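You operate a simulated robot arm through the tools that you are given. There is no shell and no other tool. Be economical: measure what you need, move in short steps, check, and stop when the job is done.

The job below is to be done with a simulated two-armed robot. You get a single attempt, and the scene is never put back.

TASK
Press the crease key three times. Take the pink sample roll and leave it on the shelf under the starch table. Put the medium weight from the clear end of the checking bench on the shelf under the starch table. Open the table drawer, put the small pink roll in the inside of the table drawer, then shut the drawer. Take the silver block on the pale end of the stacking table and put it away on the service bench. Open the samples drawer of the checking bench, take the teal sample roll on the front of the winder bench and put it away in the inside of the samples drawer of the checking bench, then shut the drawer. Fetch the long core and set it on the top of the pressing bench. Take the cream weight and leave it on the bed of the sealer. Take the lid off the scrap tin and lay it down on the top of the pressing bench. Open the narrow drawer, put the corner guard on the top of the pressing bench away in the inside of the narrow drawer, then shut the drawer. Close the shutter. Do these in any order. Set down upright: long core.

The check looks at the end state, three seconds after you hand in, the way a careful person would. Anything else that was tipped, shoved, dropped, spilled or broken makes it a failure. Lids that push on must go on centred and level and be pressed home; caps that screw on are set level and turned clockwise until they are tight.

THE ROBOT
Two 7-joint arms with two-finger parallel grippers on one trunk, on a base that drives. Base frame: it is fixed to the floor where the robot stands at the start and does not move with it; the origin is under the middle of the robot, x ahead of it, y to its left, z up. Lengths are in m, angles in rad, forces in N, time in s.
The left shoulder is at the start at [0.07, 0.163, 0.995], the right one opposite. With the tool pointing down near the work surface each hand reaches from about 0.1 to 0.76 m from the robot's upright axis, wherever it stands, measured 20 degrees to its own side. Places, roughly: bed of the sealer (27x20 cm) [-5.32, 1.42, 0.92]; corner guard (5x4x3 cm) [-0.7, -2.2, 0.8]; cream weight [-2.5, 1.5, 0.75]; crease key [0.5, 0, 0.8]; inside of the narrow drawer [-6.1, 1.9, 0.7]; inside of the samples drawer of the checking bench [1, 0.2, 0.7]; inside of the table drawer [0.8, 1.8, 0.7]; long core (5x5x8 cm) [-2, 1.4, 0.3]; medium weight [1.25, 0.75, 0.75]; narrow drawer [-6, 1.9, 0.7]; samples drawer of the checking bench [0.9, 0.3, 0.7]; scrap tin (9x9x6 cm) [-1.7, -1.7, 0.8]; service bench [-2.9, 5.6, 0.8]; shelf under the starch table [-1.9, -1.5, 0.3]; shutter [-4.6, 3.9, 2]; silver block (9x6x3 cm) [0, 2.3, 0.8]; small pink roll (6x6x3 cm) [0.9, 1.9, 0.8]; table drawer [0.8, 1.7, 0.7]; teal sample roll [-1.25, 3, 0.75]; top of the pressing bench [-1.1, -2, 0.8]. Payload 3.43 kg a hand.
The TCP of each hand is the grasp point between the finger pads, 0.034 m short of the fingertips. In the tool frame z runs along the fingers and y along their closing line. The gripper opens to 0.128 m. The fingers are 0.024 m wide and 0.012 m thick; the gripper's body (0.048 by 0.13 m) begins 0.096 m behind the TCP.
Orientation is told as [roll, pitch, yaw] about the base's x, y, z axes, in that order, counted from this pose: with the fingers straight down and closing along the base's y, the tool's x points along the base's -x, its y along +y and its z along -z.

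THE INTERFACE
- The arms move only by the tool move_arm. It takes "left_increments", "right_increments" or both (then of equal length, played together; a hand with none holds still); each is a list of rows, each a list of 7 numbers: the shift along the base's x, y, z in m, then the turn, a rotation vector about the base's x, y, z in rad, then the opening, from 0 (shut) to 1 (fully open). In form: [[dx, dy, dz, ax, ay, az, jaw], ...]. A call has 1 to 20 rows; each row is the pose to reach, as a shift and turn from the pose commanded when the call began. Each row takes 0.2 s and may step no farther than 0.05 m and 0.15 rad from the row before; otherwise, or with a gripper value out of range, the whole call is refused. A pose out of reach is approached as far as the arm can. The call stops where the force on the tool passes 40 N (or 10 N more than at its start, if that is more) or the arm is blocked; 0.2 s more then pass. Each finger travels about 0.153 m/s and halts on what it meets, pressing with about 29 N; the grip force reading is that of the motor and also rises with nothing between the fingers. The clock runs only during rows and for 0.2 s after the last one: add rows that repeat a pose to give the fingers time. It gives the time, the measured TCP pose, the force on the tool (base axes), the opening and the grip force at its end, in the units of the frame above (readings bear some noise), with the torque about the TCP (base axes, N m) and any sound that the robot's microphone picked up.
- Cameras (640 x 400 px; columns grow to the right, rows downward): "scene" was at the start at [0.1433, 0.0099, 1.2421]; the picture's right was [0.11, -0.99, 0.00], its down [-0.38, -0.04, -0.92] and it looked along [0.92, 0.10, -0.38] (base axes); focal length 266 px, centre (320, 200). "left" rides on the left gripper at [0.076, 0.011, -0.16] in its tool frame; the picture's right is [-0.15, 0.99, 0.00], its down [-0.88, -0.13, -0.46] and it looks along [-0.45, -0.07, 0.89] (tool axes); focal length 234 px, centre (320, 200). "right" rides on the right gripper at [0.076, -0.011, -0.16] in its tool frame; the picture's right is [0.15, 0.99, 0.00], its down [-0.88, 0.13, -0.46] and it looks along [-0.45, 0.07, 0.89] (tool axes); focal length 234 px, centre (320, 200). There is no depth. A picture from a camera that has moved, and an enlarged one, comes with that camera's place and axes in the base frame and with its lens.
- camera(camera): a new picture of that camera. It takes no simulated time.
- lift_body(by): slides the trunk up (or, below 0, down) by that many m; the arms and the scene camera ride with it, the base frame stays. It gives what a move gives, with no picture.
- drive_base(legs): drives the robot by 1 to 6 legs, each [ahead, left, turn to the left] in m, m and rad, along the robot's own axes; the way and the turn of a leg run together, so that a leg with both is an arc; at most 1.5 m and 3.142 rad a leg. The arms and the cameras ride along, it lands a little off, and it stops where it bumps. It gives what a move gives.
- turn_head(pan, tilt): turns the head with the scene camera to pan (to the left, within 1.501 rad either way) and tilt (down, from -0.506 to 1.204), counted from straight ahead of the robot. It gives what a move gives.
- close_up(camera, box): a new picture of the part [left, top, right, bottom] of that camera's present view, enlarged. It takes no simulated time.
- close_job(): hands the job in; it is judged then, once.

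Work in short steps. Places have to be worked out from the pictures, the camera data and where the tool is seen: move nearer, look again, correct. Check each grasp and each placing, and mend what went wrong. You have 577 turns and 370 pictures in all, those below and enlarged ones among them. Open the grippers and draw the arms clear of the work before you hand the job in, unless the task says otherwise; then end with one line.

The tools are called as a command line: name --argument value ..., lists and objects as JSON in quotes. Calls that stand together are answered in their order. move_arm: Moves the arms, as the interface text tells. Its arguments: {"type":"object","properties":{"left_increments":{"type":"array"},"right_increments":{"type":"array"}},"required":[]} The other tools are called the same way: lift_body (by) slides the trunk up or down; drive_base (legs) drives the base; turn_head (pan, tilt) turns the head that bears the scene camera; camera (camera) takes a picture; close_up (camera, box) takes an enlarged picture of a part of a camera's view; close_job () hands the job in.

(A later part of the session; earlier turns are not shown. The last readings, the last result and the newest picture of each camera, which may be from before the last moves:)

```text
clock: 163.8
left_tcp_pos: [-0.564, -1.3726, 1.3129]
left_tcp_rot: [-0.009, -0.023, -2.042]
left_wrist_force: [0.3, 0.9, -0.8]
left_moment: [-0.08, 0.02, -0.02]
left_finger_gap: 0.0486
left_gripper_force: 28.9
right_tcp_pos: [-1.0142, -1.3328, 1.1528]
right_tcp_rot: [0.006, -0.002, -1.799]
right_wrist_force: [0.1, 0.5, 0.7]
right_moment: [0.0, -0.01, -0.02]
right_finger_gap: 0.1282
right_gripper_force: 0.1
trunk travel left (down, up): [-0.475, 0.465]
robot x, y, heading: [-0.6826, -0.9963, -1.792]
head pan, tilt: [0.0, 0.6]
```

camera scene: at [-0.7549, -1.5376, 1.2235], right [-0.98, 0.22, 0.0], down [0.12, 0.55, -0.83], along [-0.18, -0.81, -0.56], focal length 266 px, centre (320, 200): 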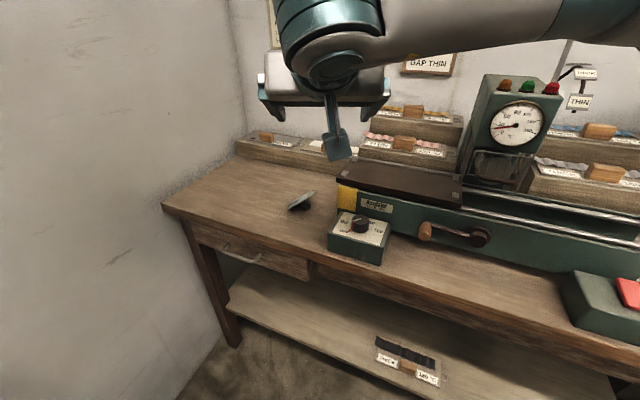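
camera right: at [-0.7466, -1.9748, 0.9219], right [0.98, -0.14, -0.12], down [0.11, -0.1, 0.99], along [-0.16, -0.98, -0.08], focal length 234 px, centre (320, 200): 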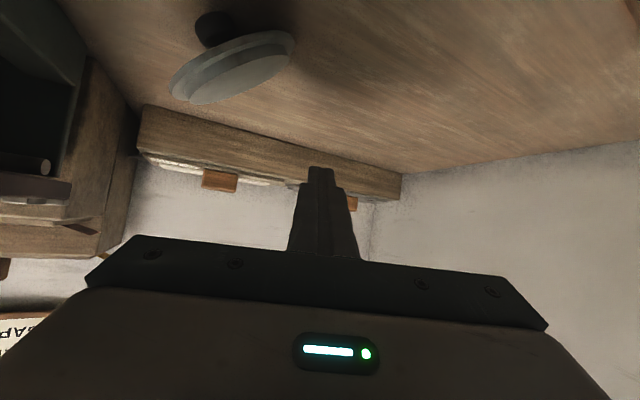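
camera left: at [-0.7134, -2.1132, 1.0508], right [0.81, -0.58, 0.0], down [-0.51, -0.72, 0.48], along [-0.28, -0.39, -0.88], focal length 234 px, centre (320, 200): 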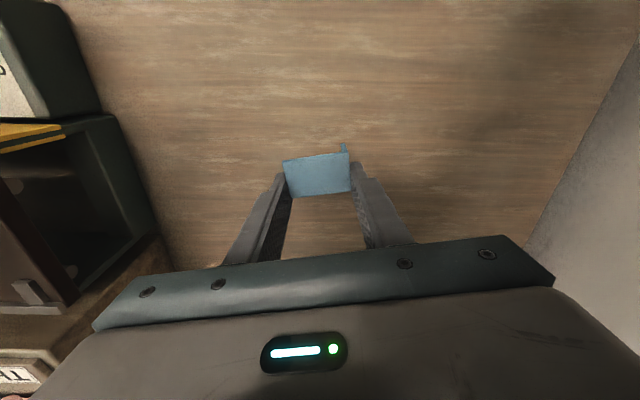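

Turn right to face the middle of the room and look.

drive_base --legs '[[0, -0.1, -1.25], [0, 0, -1.25]]'

turn_head --pan 0 --tilt 0.3

camera --camera "scene"

turn_head --pan 0.9 --tilt 0.3

camera --camera "scene"

```text
clock: 170.5
left_tcp_pos: [-1.0647, -0.6895, 1.3122]
left_tcp_rot: [-0.009, -0.023, 1.722]
left_wrist_force: [0.2, 0.5, -0.5]
left_moment: [0.01, -0.03, 0.02]
left_finger_gap: 0.0485
left_gripper_force: 29.8
right_tcp_pos: [-0.6757, -0.4603, 1.1513]
right_tcp_rot: [0.006, 0.0, 1.964]
right_wrist_force: [-1.1, 0.6, -0.1]
right_moment: [-0.01, -0.03, -0.01]
right_finger_gap: 0.1278
right_gripper_force: 0.0
trunk travel left (down, up): [-0.475, 0.465]
robot x, y, heading: [-0.7439, -0.9254, 1.971]
head pan, tilt: [0.0, 0.6]
```

```text
clock: 171.3
left_tcp_pos: [-1.0646, -0.6903, 1.3123]
left_tcp_rot: [-0.008, -0.023, 1.719]
left_wrist_force: [-0.4, -0.8, -0.7]
left_moment: [-0.01, 0.01, -0.02]
left_finger_gap: 0.0486
left_gripper_force: 29.2
right_tcp_pos: [-0.6751, -0.4614, 1.1527]
right_tcp_rot: [0.005, 0.0, 1.966]
right_wrist_force: [0.8, 0.0, -0.5]
right_moment: [-0.03, 0.0, 0.0]
right_finger_gap: 0.1281
right_gripper_force: 0.1
trunk travel left (down, up): [-0.475, 0.465]
robot x, y, heading: [-0.7465, -0.926, 1.971]
head pan, tilt: [0.0, 0.3]
```

```text
255 pictures are left
camera scene: at [-0.8017, -0.794, 1.2508], right [0.92, 0.39, 0.0], down [0.12, -0.27, -0.95], along [-0.37, 0.88, -0.3], focal length 266 px, centre (320, 200)
```

scene: 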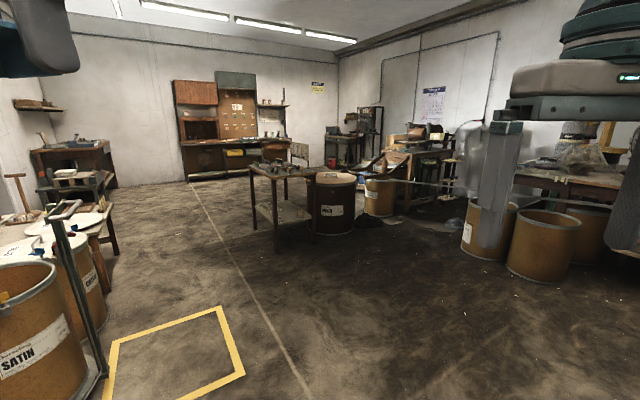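

```text
clock: 172.5
left_tcp_pos: [-1.0643, -0.6909, 1.3119]
left_tcp_rot: [-0.008, -0.02, 1.722]
left_wrist_force: [0.3, -0.6, 0.1]
left_moment: [0.01, 0.02, 0.0]
left_finger_gap: 0.0486
left_gripper_force: 29.3
right_tcp_pos: [-0.6759, -0.4603, 1.1509]
right_tcp_rot: [0.005, 0.001, 1.964]
right_wrist_force: [-0.3, 0.5, -0.7]
right_moment: [0.04, 0.02, -0.04]
right_finger_gap: 0.1283
right_gripper_force: 0.0
trunk travel left (down, up): [-0.475, 0.465]
robot x, y, heading: [-0.7426, -0.9251, 1.972]
head pan, tilt: [0.901, 0.3]
```

```text
254 pictures are left
camera scene: at [-0.8551, -0.8551, 1.2509], right [0.27, 0.96, 0.0], down [0.29, -0.08, -0.96], along [-0.92, 0.25, -0.3], focal length 266 px, centre (320, 200)
```

scene: 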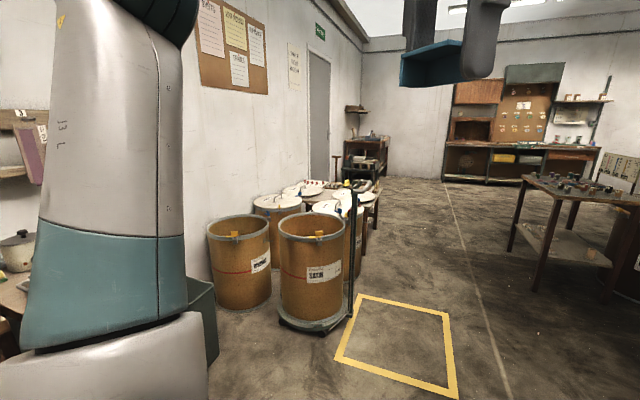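

The small table in the middle (around (-2.2, 1.5)) should carry the cream weight and, on its shelf, the long core. Drive nearer and look.

drive_base --legs '[[1.3, 0.1, 0]]'

turn_head --pan 0.35 --tilt 0.45

camera --camera "scene"

```text
clock: 179.1
left_tcp_pos: [-1.6738, 0.4681, 1.3131]
left_tcp_rot: [-0.008, -0.023, 1.731]
left_wrist_force: [0.0, -1.1, 0.4]
left_moment: [0.02, -0.01, -0.03]
left_finger_gap: 0.0486
left_gripper_force: 28.9
right_tcp_pos: [-1.2853, 0.7018, 1.1519]
right_tcp_rot: [0.006, 0.0, 1.972]
right_wrist_force: [-0.7, 0.0, 0.9]
right_moment: [0.0, 0.0, 0.04]
right_finger_gap: 0.128
right_gripper_force: 0.1
trunk travel left (down, up): [-0.475, 0.465]
robot x, y, heading: [-1.3565, 0.2332, 1.983]
head pan, tilt: [0.901, 0.3]
```

```text
clock: 180.0
left_tcp_pos: [-1.6741, 0.4671, 1.312]
left_tcp_rot: [-0.01, -0.023, 1.731]
left_wrist_force: [1.0, 0.3, -0.3]
left_moment: [0.0, 0.02, 0.0]
left_finger_gap: 0.0489
left_gripper_force: 28.9
right_tcp_pos: [-1.2872, 0.7012, 1.1524]
right_tcp_rot: [0.005, 0.0, 1.971]
right_wrist_force: [0.2, -0.4, -0.1]
right_moment: [-0.01, -0.01, -0.02]
right_finger_gap: 0.1278
right_gripper_force: 0.1
trunk travel left (down, up): [-0.475, 0.465]
robot x, y, heading: [-1.3531, 0.2341, 1.977]
head pan, tilt: [0.351, 0.45]
```

```text
253 pictures are left
camera scene: at [-1.4368, 0.3473, 1.237], right [0.72, 0.69, 0.0], down [0.3, -0.32, -0.9], along [-0.62, 0.65, -0.44], focal length 266 px, centre (320, 200)
```

scene: 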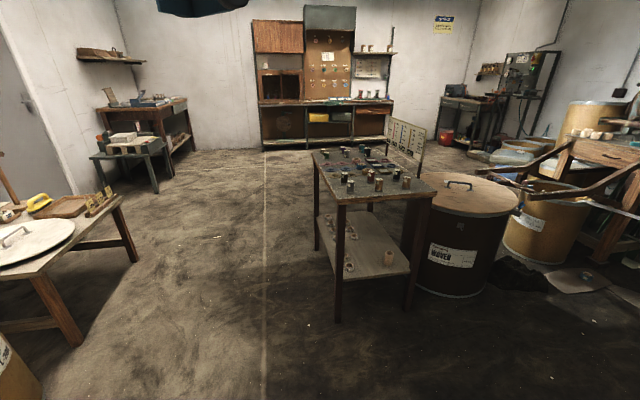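

close_up --camera "scene" --box '[295, 110, 445, 290]'

close_up --camera "scene" --box '[300, 140, 420, 210]'

```text
2.22 times, centred on (370, 200) of scene
camera zoom: at [-1.4368, 0.3473, 1.237], right [0.72, 0.69, 0.0], down [0.3, -0.32, -0.9], along [-0.62, 0.65, -0.44], focal length 590 px, centre (209, 200)
```

zoom: 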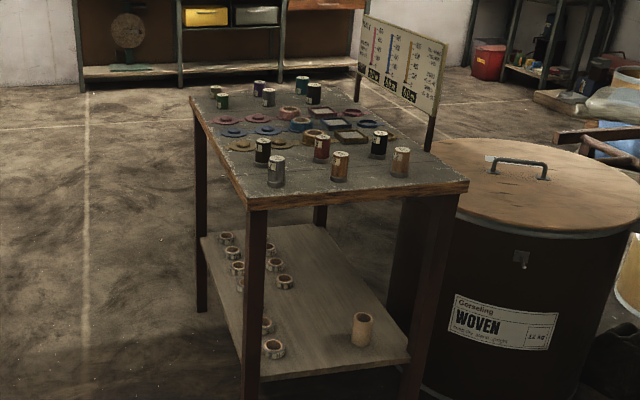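

```text
5.33 times, centred on (360, 175) of scene
camera zoom: at [-1.4368, 0.3473, 1.237], right [0.72, 0.69, 0.0], down [0.3, -0.32, -0.9], along [-0.62, 0.65, -0.44], focal length 1416 px, centre (107, 333)
```

zoom: 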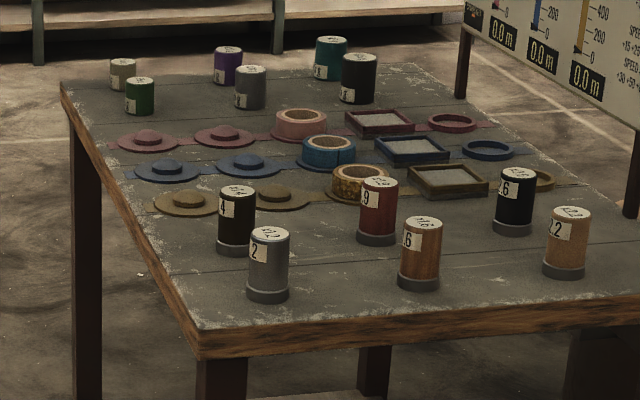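

The cream weight is the beige peg at the table's back-left, about (-2.466, 1.46); the long core stands on the shelf at about (-1.97, 1.46). I drive round to the table's left side, facing it.

drive_base --legs '[[0.579, 0.673, 0], [0.75, 0.43, 0], [0, 0, -1.03]]'

turn_head --pan -0.2 --tilt 0.65

camera --camera "scene"

```text
clock: 191.5
left_tcp_pos: [-2.858, 1.3955, 1.313]
left_tcp_rot: [-0.008, -0.023, 0.704]
left_wrist_force: [0.0, 0.2, -0.4]
left_moment: [0.0, 0.0, 0.0]
left_finger_gap: 0.0488
left_gripper_force: 29.0
right_tcp_pos: [-2.4582, 1.1855, 1.1512]
right_tcp_rot: [0.004, -0.001, 0.946]
right_wrist_force: [-0.3, 0.2, -0.1]
right_moment: [-0.03, 0.0, 0.01]
right_finger_gap: 0.1279
right_gripper_force: 0.1
trunk travel left (down, up): [-0.475, 0.465]
robot x, y, heading: [-2.8934, 1.0013, 0.953]
head pan, tilt: [0.351, 0.45]
```

```text
clock: 192.4
left_tcp_pos: [-2.8575, 1.3973, 1.3116]
left_tcp_rot: [-0.009, -0.022, 0.703]
left_wrist_force: [-0.3, -0.3, -0.2]
left_moment: [0.01, 0.03, 0.02]
left_finger_gap: 0.0486
left_gripper_force: 28.8
right_tcp_pos: [-2.4582, 1.1855, 1.1524]
right_tcp_rot: [0.006, 0.001, 0.945]
right_wrist_force: [-0.5, 0.4, 0.3]
right_moment: [-0.02, -0.02, -0.02]
right_finger_gap: 0.1279
right_gripper_force: 0.1
trunk travel left (down, up): [-0.475, 0.465]
robot x, y, heading: [-2.8931, 1.0059, 0.951]
head pan, tilt: [-0.201, 0.649]
```

```text
250 pictures are left
camera scene: at [-2.7988, 1.1028, 1.2192], right [0.68, -0.73, 0.0], down [-0.44, -0.41, -0.8], along [0.58, 0.55, -0.6], focal length 266 px, centre (320, 200)
```

scene: 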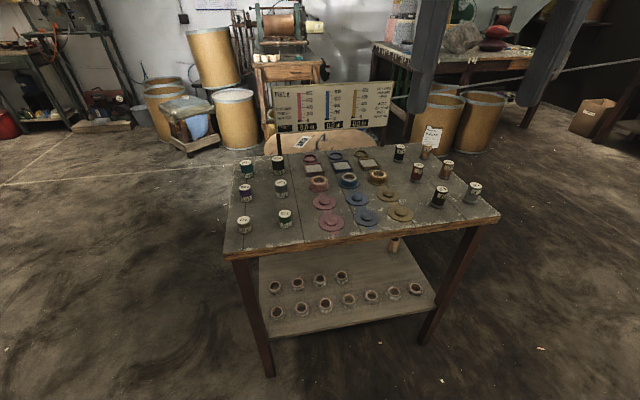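

Triangulated: cream weight at (-2.569, 1.572), top about 0.78. Zoom for details.

close_up --camera "scene" --box '[210, 140, 330, 260]'

close_up --camera "scene" --box '[370, 140, 500, 260]'

```text
3.33 times, centred on (270, 200) of scene
camera zoom: at [-2.7988, 1.1028, 1.2192], right [0.68, -0.73, 0.0], down [-0.44, -0.41, -0.8], along [0.58, 0.55, -0.6], focal length 885 px, centre (487, 200)
```

zoom: 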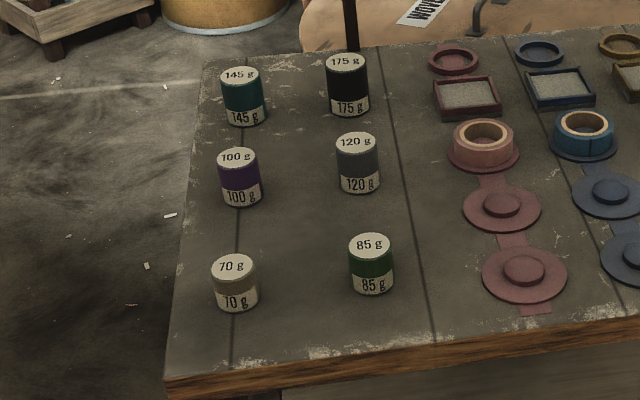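

```text
3.33 times, centred on (435, 200) of scene
camera zoom: at [-2.7988, 1.1028, 1.2192], right [0.68, -0.73, 0.0], down [-0.44, -0.41, -0.8], along [0.58, 0.55, -0.6], focal length 885 px, centre (-63, 200)
```

zoom: 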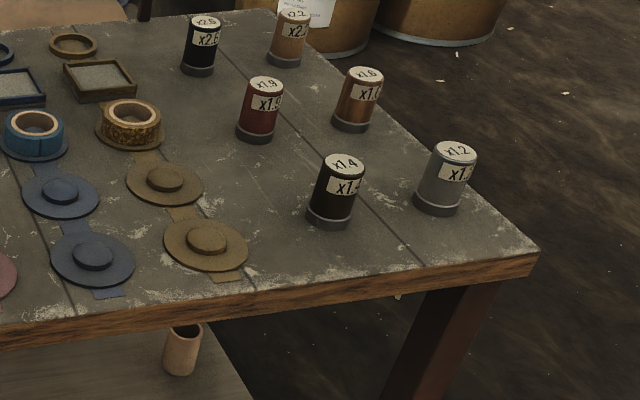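

The cream weight is the 70 g one. I bring the right hand above it.

move_arm --right_increments '[[-0.009, 0.0325, -0.02, 0, 0, 0, 0.8], [-0.018, 0.065, -0.04, 0, 0, 0, 0.6], [-0.027, 0.0975, -0.06, 0, 0, 0, 0.5], [-0.036, 0.13, -0.08, 0, 0, 0, 0.5], [-0.045, 0.1625, -0.1, 0, 0, 0, 0.5], [-0.054, 0.195, -0.12, 0, 0, 0, 0.5], [-0.063, 0.2275, -0.14, 0, 0, 0, 0.5], [-0.072, 0.26, -0.16, 0, 0, 0, 0.5], [-0.081, 0.2925, -0.18, 0, 0, 0, 0.5], [-0.09, 0.325, -0.2, 0, 0, 0, 0.5], [-0.099, 0.3575, -0.225, 0, 0, 0, 0.5], [-0.108, 0.39, -0.25, 0, 0, 0, 0.5], [-0.108, 0.39, -0.25, 0, 0, 0, 0.5]]'

camera --camera "right"

camera --camera "scene"

```text
clock: 195.2
left_tcp_pos: [-2.8585, 1.3962, 1.313]
left_tcp_rot: [-0.007, -0.023, 0.703]
left_wrist_force: [-0.4, -0.9, -0.3]
left_moment: [-0.02, 0.03, 0.0]
left_finger_gap: 0.0488
left_gripper_force: 29.0
right_tcp_pos: [-2.5658, 1.5764, 0.9029]
right_tcp_rot: [0.004, 0.0, 0.946]
right_wrist_force: [0.0, -0.7, 0.1]
right_moment: [0.07, 0.0, 0.04]
right_finger_gap: 0.0641
right_gripper_force: 0.1
trunk travel left (down, up): [-0.475, 0.465]
robot x, y, heading: [-2.889, 1.0022, 0.958]
head pan, tilt: [-0.201, 0.649]
```

```text
247 pictures are left
camera right: at [-2.6027, 1.5069, 1.0627], right [-0.89, 0.46, 0.01], down [0.41, 0.79, 0.46], along [0.21, 0.41, -0.89], focal length 234 px, centre (320, 200)
```

right: 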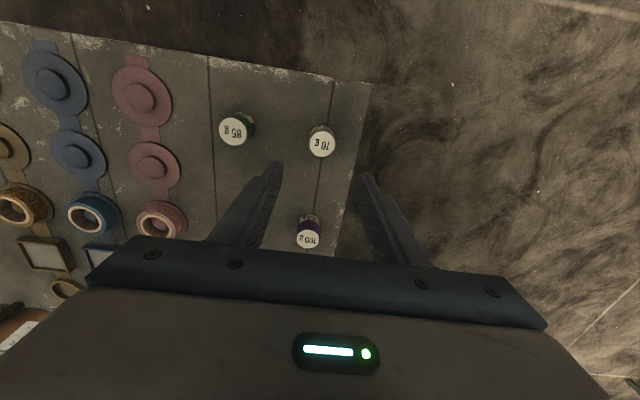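

```text
246 pictures are left
camera scene: at [-2.7984, 1.1021, 1.2192], right [0.68, -0.73, 0.0], down [-0.44, -0.41, -0.8], along [0.58, 0.55, -0.6], focal length 266 px, centre (320, 200)
```

scene: 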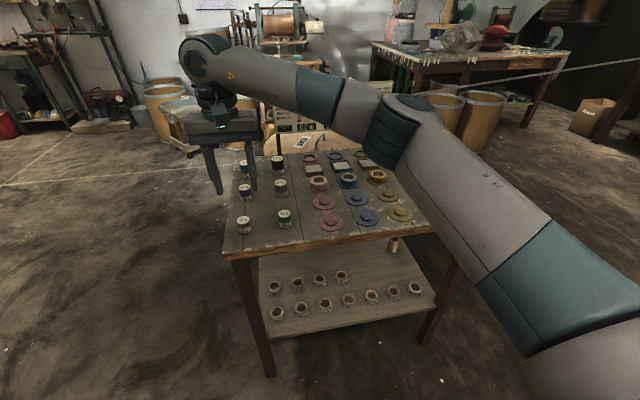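

Centred within a few mm. Descend in careful steps.

move_arm --right_increments '[[-0.004, -0.005, -0.04, 0, 0, 0, 0.5], [-0.004, -0.005, -0.08, 0, 0, 0, 0.5], [-0.004, -0.005, -0.1, 0, 0, 0, 0.5], [-0.004, -0.005, -0.108, 0, 0, 0, 0.5], [-0.004, -0.005, -0.114, 0, 0, 0, 0.5]]'

camera --camera "right"

close_up --camera "scene" --box '[190, 140, 330, 260]'

```text
clock: 196.4
left_tcp_pos: [-2.86, 1.3944, 1.3135]
left_tcp_rot: [-0.008, -0.026, 0.704]
left_wrist_force: [-0.1, 0.4, 0.1]
left_moment: [-0.01, -0.02, -0.01]
left_finger_gap: 0.0489
left_gripper_force: 28.7
right_tcp_pos: [-2.5716, 1.5706, 0.7945]
right_tcp_rot: [0.008, -0.011, 0.945]
right_wrist_force: [4.2, 5.2, 35.9]
right_moment: [-0.88, -0.96, 0.45]
right_finger_gap: 0.0637
right_gripper_force: 0.1
trunk travel left (down, up): [-0.475, 0.465]
robot x, y, heading: [-2.8914, 0.9998, 0.955]
head pan, tilt: [-0.201, 0.649]
```

```text
245 pictures are left
camera right: at [-2.6073, 1.5002, 0.9539], right [-0.89, 0.46, 0.01], down [0.41, 0.78, 0.47], along [0.21, 0.42, -0.89], focal length 234 px, centre (320, 200)
```

right: 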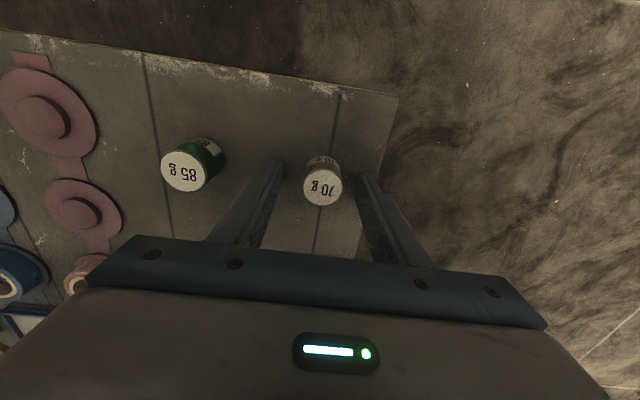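

```text
3.33 times, centred on (260, 200) of scene
camera zoom: at [-2.8002, 1.1006, 1.2203], right [0.68, -0.73, 0.0], down [-0.44, -0.41, -0.8], along [0.58, 0.55, -0.6], focal length 885 px, centre (520, 200)
```

zoom: 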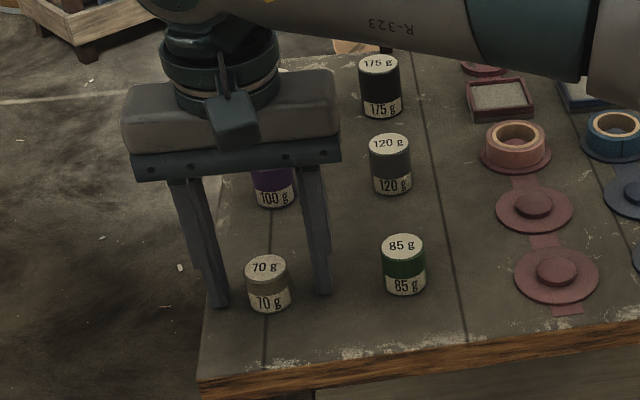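

In contact with the table; the weight is centred between the tips. Raise 3 mm and close.

move_arm --right_increments '[[0, 0, 0.006, 0, 0, 0, 0.4], [0, 0, 0.007, 0, 0, 0, 0.2], [0, 0, 0.007, 0, 0, 0, 0.1], [0, 0, 0.007, 0, 0, 0, 0.1], [0, 0, 0.007, 0, 0, 0, 0.1]]'

move_arm --right_increments '[[0, 0, 0.004, 0, 0, 0, 0.1], [0, 0, 0.01, 0, 0, 0, 0.1], [0, 0, 0.018, 0, 0, 0, 0.1], [0, 0, 0.03, 0, 0, 0, 0.1], [0, 0, 0.05, 0, 0, 0, 0.1]]'

close_up --camera "scene" --box '[190, 140, 330, 260]'

```text
clock: 197.6
left_tcp_pos: [-2.8577, 1.3969, 1.3122]
left_tcp_rot: [-0.01, -0.023, 0.703]
left_wrist_force: [0.5, 0.1, -0.6]
left_moment: [0.01, 0.0, 0.02]
left_finger_gap: 0.0484
left_gripper_force: 28.4
right_tcp_pos: [-2.5721, 1.5707, 0.7941]
right_tcp_rot: [0.006, 0.0, 0.948]
right_wrist_force: [-0.6, -0.4, 0.3]
right_moment: [0.03, 0.0, 0.0]
right_finger_gap: 0.0311
right_gripper_force: 28.8
trunk travel left (down, up): [-0.475, 0.465]
robot x, y, heading: [-2.8921, 1.0041, 0.957]
head pan, tilt: [-0.201, 0.649]
```

```text
clock: 198.8
left_tcp_pos: [-2.8575, 1.3978, 1.3123]
left_tcp_rot: [-0.008, -0.022, 0.704]
left_wrist_force: [-0.6, 0.0, -0.5]
left_moment: [-0.01, -0.03, -0.01]
left_finger_gap: 0.0489
left_gripper_force: 29.4
right_tcp_pos: [-2.5708, 1.5709, 0.8456]
right_tcp_rot: [0.006, -0.002, 0.945]
right_wrist_force: [-0.4, -0.1, 0.2]
right_moment: [-0.01, -0.02, -0.03]
right_finger_gap: 0.0307
right_gripper_force: 28.7
trunk travel left (down, up): [-0.475, 0.465]
robot x, y, heading: [-2.8903, 1.0, 0.951]
head pan, tilt: [-0.201, 0.649]
```

```text
3.33 times, centred on (260, 200) of scene
camera zoom: at [-2.7992, 1.1026, 1.2192], right [0.68, -0.73, 0.0], down [-0.44, -0.41, -0.8], along [0.58, 0.54, -0.6], focal length 885 px, centre (520, 200)
```

zoom: 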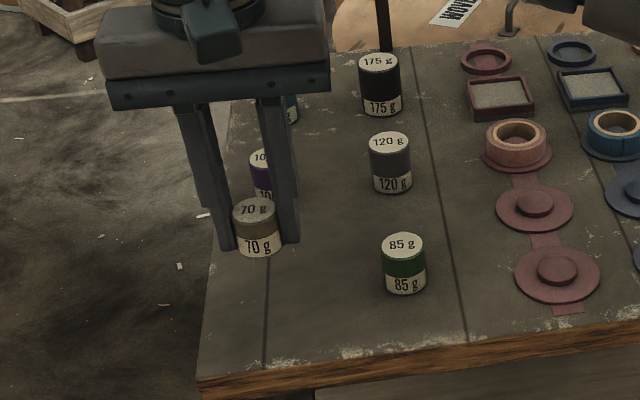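

Held. Raise straight up, then retract.

move_arm --right_increments '[[0, 0, 0.04, 0, 0, 0, 0.1], [0, 0, 0.08, 0, 0, 0, 0.1], [0, 0, 0.12, 0, 0, 0, 0.1], [0, -0.01, 0.16, 0, 0, 0, 0.1], [0.005, -0.04, 0.195, 0, 0, 0, 0.1], [0.01, -0.075, 0.225, 0, 0, 0, 0.1], [0.015, -0.11, 0.255, 0, 0, 0, 0.1], [0.02, -0.145, 0.285, 0, 0, 0, 0.1], [0.025, -0.18, 0.31, 0, 0, 0, 0.1], [0.03, -0.22, 0.32, 0, 0, 0, 0.1], [0.035, -0.26, 0.32, 0, 0, 0, 0.1]]'

drive_base --legs '[[-0.1, 0.1, 1.0], [0, 0, 1.0]]'

turn_head --pan 0 --tilt 0.25

camera --camera "scene"

```text
clock: 201.2
left_tcp_pos: [-2.8579, 1.3952, 1.3141]
left_tcp_rot: [-0.008, -0.022, 0.702]
left_wrist_force: [-0.1, 0.8, 0.6]
left_moment: [0.03, 0.01, 0.01]
left_finger_gap: 0.0487
left_gripper_force: 29.5
right_tcp_pos: [-2.5351, 1.309, 1.1655]
right_tcp_rot: [0.008, -0.001, 0.948]
right_wrist_force: [-0.1, -0.1, -0.6]
right_moment: [0.04, -0.01, 0.0]
right_finger_gap: 0.0306
right_gripper_force: 29.2
trunk travel left (down, up): [-0.475, 0.465]
robot x, y, heading: [-2.8938, 1.0032, 0.951]
head pan, tilt: [-0.201, 0.649]
```

```text
clock: 206.7
left_tcp_pos: [-3.3712, 0.7833, 1.3129]
left_tcp_rot: [-0.008, -0.021, 2.712]
left_wrist_force: [0.5, 0.4, 0.1]
left_moment: [0.02, 0.02, 0.0]
left_finger_gap: 0.0487
left_gripper_force: 29.0
right_tcp_pos: [-3.43, 1.1113, 1.1655]
right_tcp_rot: [0.006, 0.0, 2.954]
right_wrist_force: [0.7, -0.6, -0.5]
right_moment: [0.01, 0.01, 0.0]
right_finger_gap: 0.0307
right_gripper_force: 28.8
trunk travel left (down, up): [-0.475, 0.465]
robot x, y, heading: [-2.9965, 0.9207, 2.959]
head pan, tilt: [-0.201, 0.649]
```

```text
clock: 207.6
left_tcp_pos: [-3.3707, 0.7824, 1.3125]
left_tcp_rot: [-0.008, -0.023, 2.711]
left_wrist_force: [0.1, 0.5, -0.7]
left_moment: [0.01, -0.01, 0.03]
left_finger_gap: 0.0487
left_gripper_force: 28.9
right_tcp_pos: [-3.4284, 1.1119, 1.1639]
right_tcp_rot: [0.005, 0.0, 2.955]
right_wrist_force: [0.5, -0.2, -0.6]
right_moment: [0.01, 0.02, 0.06]
right_finger_gap: 0.0305
right_gripper_force: 28.9
trunk travel left (down, up): [-0.475, 0.465]
robot x, y, heading: [-2.9969, 0.9196, 2.964]
head pan, tilt: [0.0, 0.25]
```

```text
242 pictures are left
camera scene: at [-3.1398, 0.9447, 1.2555], right [0.18, 0.98, 0.0], down [0.24, -0.04, -0.97], along [-0.95, 0.17, -0.25], focal length 266 px, centre (320, 200)
```

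scene: 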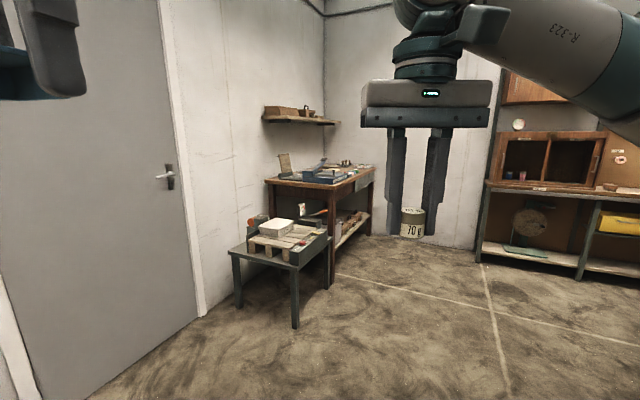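

I drive toward the west end to see the sealer bench and the drawer unit.

drive_base --legs '[[0.75, -0.32, 0], [0.6, -0.35, 0]]'

turn_head --pan 0.1 --tilt 0.4

camera --camera "scene"

turn_head --pan -0.9 --tilt 0.2

camera --camera "scene"

```text
clock: 215.4
left_tcp_pos: [-4.5765, 1.691, 1.3128]
left_tcp_rot: [-0.009, -0.021, 2.708]
left_wrist_force: [0.2, -0.1, -0.6]
left_moment: [-0.02, 0.01, 0.04]
left_finger_gap: 0.0487
left_gripper_force: 29.2
right_tcp_pos: [-4.6325, 2.019, 1.1648]
right_tcp_rot: [0.006, 0.001, 2.948]
right_wrist_force: [0.0, 0.3, -0.8]
right_moment: [0.02, -0.04, -0.02]
right_finger_gap: 0.031
right_gripper_force: 29.2
trunk travel left (down, up): [-0.475, 0.465]
robot x, y, heading: [-4.2054, 1.8222, 2.957]
head pan, tilt: [0.0, 0.25]
```

```text
clock: 216.1
left_tcp_pos: [-4.5756, 1.69, 1.312]
left_tcp_rot: [-0.009, -0.023, 2.707]
left_wrist_force: [-0.2, -0.5, 0.3]
left_moment: [-0.01, -0.01, 0.01]
left_finger_gap: 0.049
left_gripper_force: 28.8
right_tcp_pos: [-4.6349, 2.0197, 1.1649]
right_tcp_rot: [0.006, -0.003, 2.95]
right_wrist_force: [0.2, 0.4, -0.8]
right_moment: [0.03, 0.03, -0.03]
right_finger_gap: 0.031
right_gripper_force: 28.6
trunk travel left (down, up): [-0.475, 0.465]
robot x, y, heading: [-4.204, 1.8301, 2.96]
head pan, tilt: [0.099, 0.4]
```

```text
241 pictures are left
camera scene: at [-4.3453, 1.8419, 1.2417], right [0.08, 1.0, 0.0], down [0.39, -0.03, -0.92], along [-0.92, 0.08, -0.39], focal length 266 px, centre (320, 200)
```

scene: 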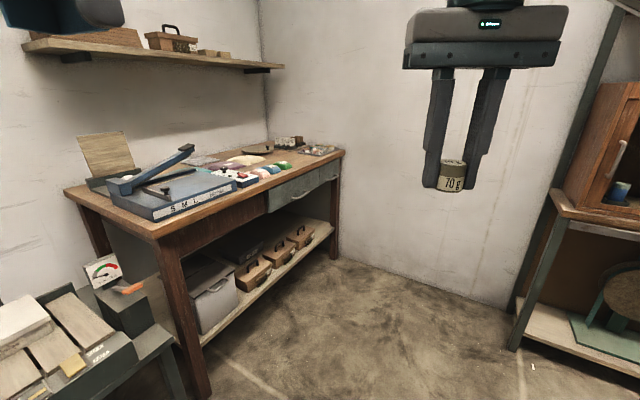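

```text
clock: 217.3
left_tcp_pos: [-4.5752, 1.6911, 1.3123]
left_tcp_rot: [-0.007, -0.023, 2.709]
left_wrist_force: [0.2, 1.3, 0.7]
left_moment: [0.01, 0.01, -0.01]
left_finger_gap: 0.0489
left_gripper_force: 29.0
right_tcp_pos: [-4.6332, 2.0205, 1.1643]
right_tcp_rot: [0.006, 0.0, 2.95]
right_wrist_force: [1.3, 0.2, -0.7]
right_moment: [0.02, 0.01, 0.01]
right_finger_gap: 0.0309
right_gripper_force: 29.1
trunk travel left (down, up): [-0.475, 0.465]
robot x, y, heading: [-4.207, 1.8255, 2.958]
head pan, tilt: [-0.901, 0.201]
```

```text
240 pictures are left
camera scene: at [-4.2966, 1.9164, 1.2602], right [0.88, 0.47, 0.0], down [0.09, -0.18, -0.98], along [-0.46, 0.87, -0.2], focal length 266 px, centre (320, 200)
```

scene: 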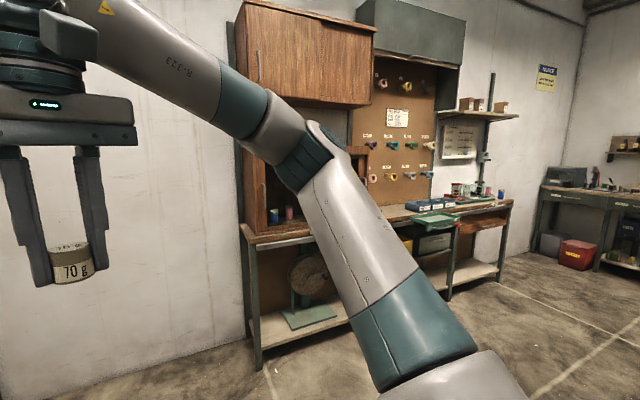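

The blue device at left is the sealer, the grey drawer at the bench's far end is the narrow drawer, and the shutter is over the pegboard at right. I zoom at the bench.

turn_head --pan 0.2 --tilt 0.45

close_up --camera "scene" --box '[80, 100, 380, 280]'

```text
clock: 218.7
left_tcp_pos: [-4.5763, 1.6906, 1.3124]
left_tcp_rot: [-0.008, -0.023, 2.707]
left_wrist_force: [-0.5, -0.5, 0.3]
left_moment: [-0.01, 0.07, 0.02]
left_finger_gap: 0.0486
left_gripper_force: 29.2
right_tcp_pos: [-4.6338, 2.0202, 1.1656]
right_tcp_rot: [0.006, 0.001, 2.95]
right_wrist_force: [-0.2, 0.6, -1.4]
right_moment: [0.0, -0.01, 0.01]
right_finger_gap: 0.0307
right_gripper_force: 28.6
trunk travel left (down, up): [-0.475, 0.465]
robot x, y, heading: [-4.2021, 1.83, 2.957]
head pan, tilt: [0.201, 0.45]
```

```text
2.13 times, centred on (230, 190) of scene
camera zoom: at [-4.3449, 1.8326, 1.237], right [-0.02, 1.0, 0.0], down [0.44, 0.01, -0.9], along [-0.9, -0.01, -0.44], focal length 566 px, centre (512, 221)
```

zoom: 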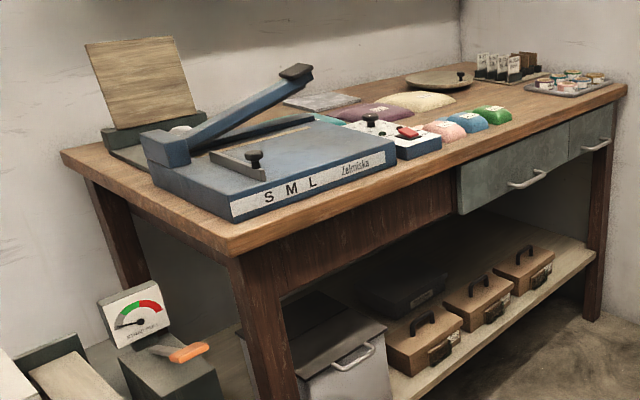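

I drive in front of the sealer and turn to face the bench.

drive_base --legs '[[0.74, 0, 0], [0, 0, 1.13]]'

turn_head --pan 0.0 --tilt 0.7

camera --camera "scene"

```text
clock: 225.6
left_tcp_pos: [-4.9729, 1.5668, 1.3129]
left_tcp_rot: [-0.01, -0.024, -2.448]
left_wrist_force: [0.8, 0.5, -0.1]
left_moment: [-0.02, -0.02, 0.01]
left_finger_gap: 0.0486
left_gripper_force: 28.7
right_tcp_pos: [-5.2951, 1.6545, 1.1656]
right_tcp_rot: [0.004, 0.0, -2.203]
right_wrist_force: [0.1, -0.6, -0.5]
right_moment: [-0.03, -0.01, 0.01]
right_finger_gap: 0.0309
right_gripper_force: 29.2
trunk travel left (down, up): [-0.475, 0.465]
robot x, y, heading: [-4.9336, 1.9584, -2.198]
head pan, tilt: [0.201, 0.45]
```

```text
clock: 226.3
left_tcp_pos: [-4.9718, 1.5658, 1.3115]
left_tcp_rot: [-0.009, -0.021, -2.448]
left_wrist_force: [0.0, -0.2, 0.5]
left_moment: [-0.02, -0.04, 0.02]
left_finger_gap: 0.0487
left_gripper_force: 29.2
right_tcp_pos: [-5.2964, 1.655, 1.1639]
right_tcp_rot: [0.005, -0.001, -2.203]
right_wrist_force: [0.5, 0.2, -0.9]
right_moment: [0.0, 0.0, -0.01]
right_finger_gap: 0.0309
right_gripper_force: 28.5
trunk travel left (down, up): [-0.475, 0.465]
robot x, y, heading: [-4.9356, 1.9581, -2.196]
head pan, tilt: [0.0, 0.7]
```

```text
238 pictures are left
camera scene: at [-5.0139, 1.8497, 1.2148], right [-0.81, 0.58, 0.0], down [0.38, 0.52, -0.77], along [-0.45, -0.62, -0.64], focal length 266 px, centre (320, 200)
```

scene: 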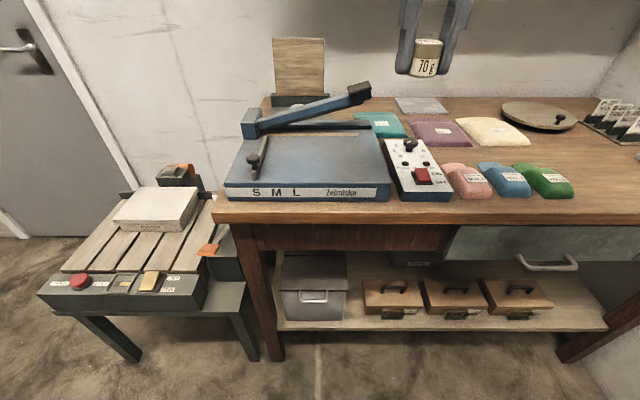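

The bed's free front-right part is at about (-5.35, 1.475, 0.92). I bring the weight above it.

move_arm --right_increments '[[-0.009, -0.03, -0.02, 0, 0, 0, 0.1], [-0.018, -0.06, -0.045, 0, 0, 0, 0.1], [-0.027, -0.09, -0.07, 0, 0, 0, 0.1], [-0.036, -0.12, -0.1, 0, 0, 0, 0.1], [-0.045, -0.15, -0.13, 0, 0, 0, 0.1], [-0.054, -0.18, -0.16, 0, 0, 0, 0.1], [-0.054, -0.18, -0.17, 0, 0, 0, 0.1]]'

camera --camera "right"

close_up --camera "scene" --box '[210, 60, 450, 220]'

```text
clock: 227.9
left_tcp_pos: [-4.9726, 1.5667, 1.3126]
left_tcp_rot: [-0.007, -0.023, -2.446]
left_wrist_force: [0.2, -1.1, 0.1]
left_moment: [-0.04, 0.0, 0.0]
left_finger_gap: 0.0488
left_gripper_force: 29.0
right_tcp_pos: [-5.3471, 1.4752, 0.9955]
right_tcp_rot: [0.006, -0.001, -2.204]
right_wrist_force: [0.8, -0.2, -1.3]
right_moment: [-0.05, 0.01, 0.0]
right_finger_gap: 0.031
right_gripper_force: 29.0
trunk travel left (down, up): [-0.475, 0.465]
robot x, y, heading: [-4.9362, 1.9615, -2.194]
head pan, tilt: [0.0, 0.7]
```

```text
237 pictures are left
camera right: at [-5.3148, 1.5431, 1.1558], right [0.88, -0.47, 0.01], down [-0.42, -0.79, 0.46], along [-0.21, -0.41, -0.89], focal length 234 px, centre (320, 200)
```

right: 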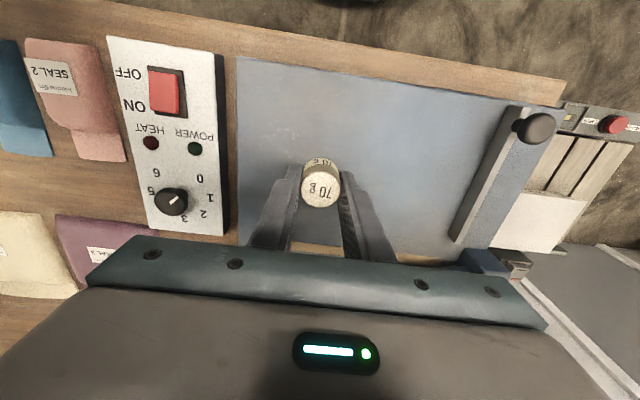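

```text
2.50 times, centred on (330, 140) of scene
camera zoom: at [-5.014, 1.8504, 1.2149], right [-0.81, 0.58, 0.0], down [0.38, 0.52, -0.77], along [-0.45, -0.62, -0.64], focal length 664 px, centre (295, 350)
```

zoom: 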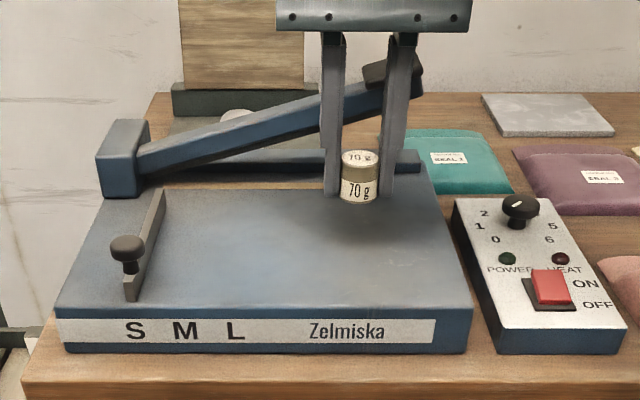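

Clear of the lever; I shift 2 cm to the front and descend to contact.

move_arm --right_increments '[[0.012, 0.016, -0.005, 0, 0, 0, 0.1], [0.012, 0.016, -0.02, 0, 0, 0, 0.1], [0.012, 0.016, -0.03, 0, 0, 0, 0.1], [0.012, 0.016, -0.035, 0, 0, 0, 0.1], [0.012, 0.016, -0.04, 0, 0, 0, 0.1], [0.012, 0.016, -0.044, 0, 0, 0, 0.1]]'

close_up --camera "scene" --box '[210, 60, 450, 220]'

```text
clock: 229.3
left_tcp_pos: [-4.9724, 1.5657, 1.3123]
left_tcp_rot: [-0.009, -0.023, -2.446]
left_wrist_force: [-0.4, 0.4, 0.3]
left_moment: [0.0, -0.01, -0.02]
left_finger_gap: 0.0489
left_gripper_force: 29.0
right_tcp_pos: [-5.3359, 1.4911, 0.9505]
right_tcp_rot: [0.007, 0.0, -2.202]
right_wrist_force: [0.7, -1.0, -0.9]
right_moment: [-0.01, 0.05, 0.0]
right_finger_gap: 0.0307
right_gripper_force: 29.1
trunk travel left (down, up): [-0.475, 0.465]
robot x, y, heading: [-4.9361, 1.9601, -2.196]
head pan, tilt: [0.0, 0.7]
```

```text
2.50 times, centred on (330, 140) of scene
camera zoom: at [-5.0139, 1.8497, 1.2148], right [-0.81, 0.58, 0.0], down [0.38, 0.52, -0.76], along [-0.45, -0.62, -0.64], focal length 664 px, centre (295, 350)
```

zoom: 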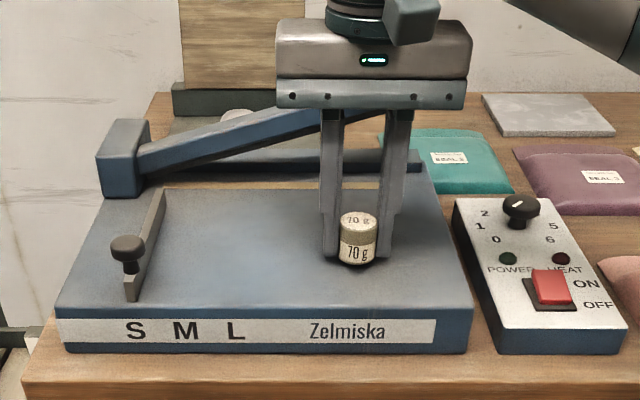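

Nearly down; continue in 3 mm steps to contact.

move_arm --right_increments '[[0, 0, -0.003, 0, 0, 0, 0.1], [0, 0, -0.006, 0, 0, 0, 0.1], [0, 0, -0.009, 0, 0, 0, 0.1], [0, 0, -0.012, 0, 0, 0, 0.1], [0, 0, -0.015, 0, 0, 0, 0.1]]'

```text
clock: 230.4
left_tcp_pos: [-4.9708, 1.568, 1.3113]
left_tcp_rot: [-0.007, -0.024, -2.447]
left_wrist_force: [0.1, 0.3, 0.3]
left_moment: [0.01, 0.04, 0.02]
left_finger_gap: 0.0487
left_gripper_force: 29.4
right_tcp_pos: [-5.337, 1.49, 0.9439]
right_tcp_rot: [0.011, -0.013, -2.204]
right_wrist_force: [4.2, 5.5, 11.4]
right_moment: [0.49, 0.01, -0.13]
right_finger_gap: 0.0308
right_gripper_force: 29.3
trunk travel left (down, up): [-0.475, 0.465]
robot x, y, heading: [-4.935, 1.9645, -2.194]
head pan, tilt: [0.0, 0.7]
stopped in row 5 (right hand): the force on the tool passed its limit at 45 N (the readings are from after the stop); the commanded pose is now the measured one
```

Touching the bed. Open and withdraw straight up.

move_arm --right_increments '[[0, 0, 0.001, 0, 0, 0, 0.35], [0, 0, 0.001, 0, 0, 0, 0.5], [0, 0, 0.001, 0, 0, 0, 0.5]]'

move_arm --right_increments '[[0, 0, 0.02, 0, 0, 0, 0.5], [0, 0, 0.06, 0, 0, 0, 0.5], [0.01, 0.014, 0.1, 0, 0, 0, 0.5], [0.03, 0.04, 0.135, 0, 0, 0, 0.5], [0.05, 0.07, 0.17, 0, 0, 0, 0.7], [0.07, 0.1, 0.2, 0, 0, 0, 1], [0.08, 0.12, 0.22, 0, 0, 0, 1]]'

close_up --camera "scene" --box '[210, 60, 450, 220]'

```text
clock: 231.2
left_tcp_pos: [-4.9686, 1.5663, 1.3134]
left_tcp_rot: [-0.008, -0.025, -2.445]
left_wrist_force: [0.9, -0.2, 0.3]
left_moment: [0.01, 0.02, 0.0]
left_finger_gap: 0.0489
left_gripper_force: 29.0
right_tcp_pos: [-5.3344, 1.4889, 0.9447]
right_tcp_rot: [0.008, -0.011, -2.204]
right_wrist_force: [10.9, -7.1, 13.8]
right_moment: [0.15, -0.05, -0.1]
right_finger_gap: 0.0566
right_gripper_force: 0.1
trunk travel left (down, up): [-0.475, 0.465]
robot x, y, heading: [-4.9342, 1.9541, -2.196]
head pan, tilt: [0.0, 0.7]
```

```text
refused: row 5 steps farther than a row can; nothing moved
```

```text
2.50 times, centred on (330, 140) of scene
camera zoom: at [-5.0116, 1.8495, 1.215], right [-0.81, 0.58, 0.0], down [0.37, 0.52, -0.77], along [-0.45, -0.62, -0.64], focal length 664 px, centre (295, 350)
```

zoom: 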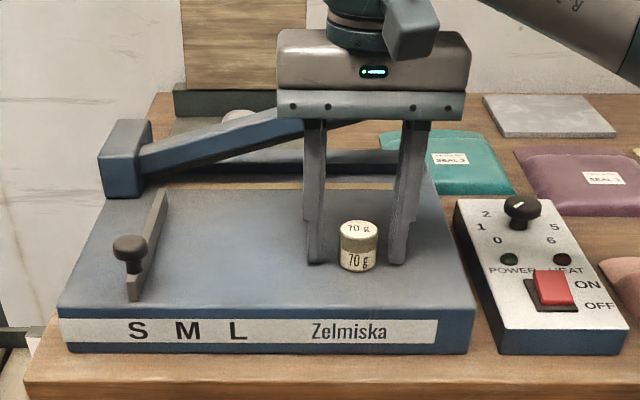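

The weight stands on the bed. Raise straight up.

move_arm --right_increments '[[0, 0, 0.015, 0, 0, 0, 0.5], [0, 0, 0.05, 0, 0, 0, 0.5], [0.005, 0.01, 0.09, 0, 0, 0, 0.5], [0.02, 0.03, 0.125, 0, 0, 0, 0.5], [0.035, 0.05, 0.16, 0, 0, 0, 0.7], [0.05, 0.07, 0.195, 0, 0, 0, 1], [0.065, 0.1, 0.22, 0, 0, 0, 1]]'

camera --camera "scene"

```text
clock: 232.8
left_tcp_pos: [-4.9724, 1.5683, 1.313]
left_tcp_rot: [-0.006, -0.024, -2.446]
left_wrist_force: [-0.3, 0.7, -0.6]
left_moment: [-0.04, -0.01, -0.01]
left_finger_gap: 0.0487
left_gripper_force: 28.8
right_tcp_pos: [-5.2734, 1.5911, 1.1642]
right_tcp_rot: [0.008, -0.012, -2.204]
right_wrist_force: [-0.1, 0.3, 0.4]
right_moment: [0.03, -0.03, 0.01]
right_finger_gap: 0.1281
right_gripper_force: 0.0
trunk travel left (down, up): [-0.475, 0.465]
robot x, y, heading: [-4.9364, 1.9613, -2.199]
head pan, tilt: [0.0, 0.7]
```

```text
233 pictures are left
camera scene: at [-5.0133, 1.8511, 1.2149], right [-0.81, 0.58, 0.0], down [0.38, 0.52, -0.77], along [-0.45, -0.62, -0.64], focal length 266 px, centre (320, 200)
```

scene: 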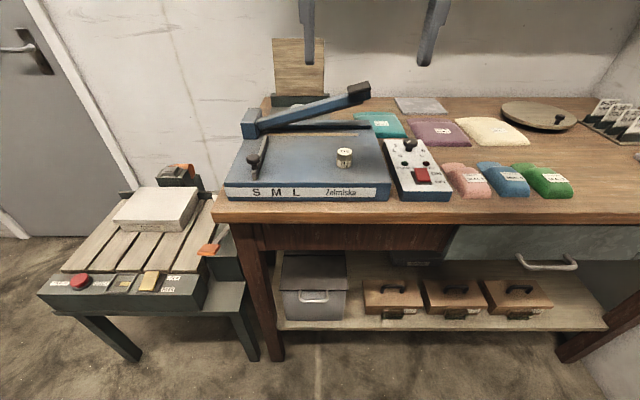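

The weight is placed. Now shift right along the bench to the narrow drawer and look.

drive_base --legs '[[0, -0.5, 0]]'

turn_head --pan -0.3 --tilt 0.7

camera --camera "scene"

```text
clock: 235.8
left_tcp_pos: [-5.3786, 1.8598, 1.313]
left_tcp_rot: [-0.009, -0.022, -2.448]
left_wrist_force: [-0.9, -1.0, 0.0]
left_moment: [-0.02, -0.03, -0.02]
left_finger_gap: 0.0489
left_gripper_force: 28.9
right_tcp_pos: [-5.6799, 1.8835, 1.164]
right_tcp_rot: [0.009, -0.008, -2.206]
right_wrist_force: [0.1, 0.0, -0.7]
right_moment: [-0.02, -0.01, 0.01]
right_finger_gap: 0.1277
right_gripper_force: 0.2
trunk travel left (down, up): [-0.475, 0.465]
robot x, y, heading: [-5.342, 2.2514, -2.195]
head pan, tilt: [0.0, 0.7]
```

```text
clock: 236.6
left_tcp_pos: [-5.3781, 1.8592, 1.3114]
left_tcp_rot: [-0.009, -0.024, -2.449]
left_wrist_force: [-0.2, -1.0, -0.4]
left_moment: [0.01, 0.01, 0.0]
left_finger_gap: 0.0489
left_gripper_force: 28.8
right_tcp_pos: [-5.6789, 1.8837, 1.1645]
right_tcp_rot: [0.008, -0.01, -2.208]
right_wrist_force: [-0.5, -0.5, 0.0]
right_moment: [-0.02, -0.01, -0.01]
right_finger_gap: 0.1279
right_gripper_force: 0.1
trunk travel left (down, up): [-0.475, 0.465]
robot x, y, heading: [-5.343, 2.2551, -2.195]
head pan, tilt: [-0.3, 0.7]
```

```text
232 pictures are left
camera scene: at [-5.4376, 2.1606, 1.2148], right [-0.6, 0.8, 0.0], down [0.52, 0.39, -0.76], along [-0.61, -0.46, -0.64], focal length 266 px, centre (320, 200)
```

scene: 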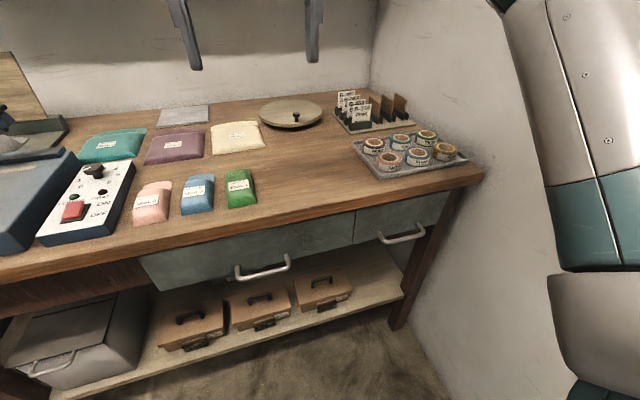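

Wall is about 0.6 m right of the robot. I zoom on the narrow drawer's handle.

close_up --camera "scene" --box '[330, 170, 470, 270]'

camera --camera "right"

```text
4.00 times, centred on (400, 220) of scene
camera zoom: at [-5.4376, 2.1606, 1.2148], right [-0.6, 0.8, 0.0], down [0.52, 0.39, -0.76], along [-0.61, -0.46, -0.64], focal length 1062 px, centre (0, 120)
```

zoom: 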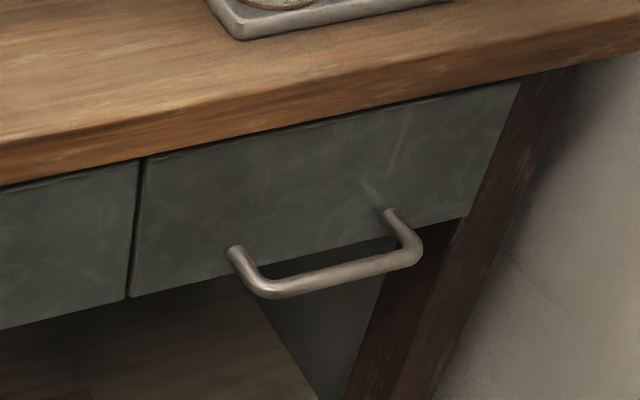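

```text
230 pictures are left
camera right: at [-5.6451, 1.9527, 1.3231], right [0.88, -0.47, 0.01], down [-0.42, -0.78, 0.47], along [-0.21, -0.41, -0.89], focal length 234 px, centre (320, 200)
```

right: 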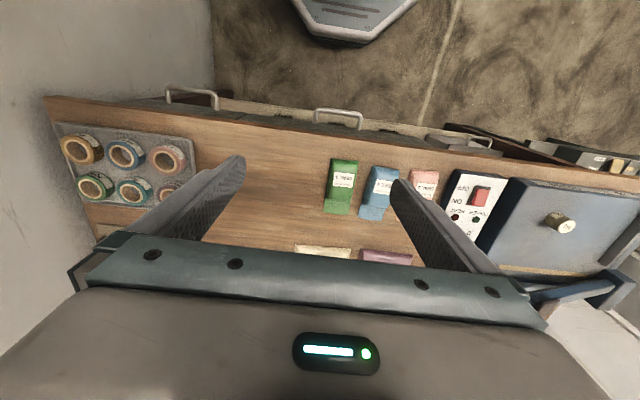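

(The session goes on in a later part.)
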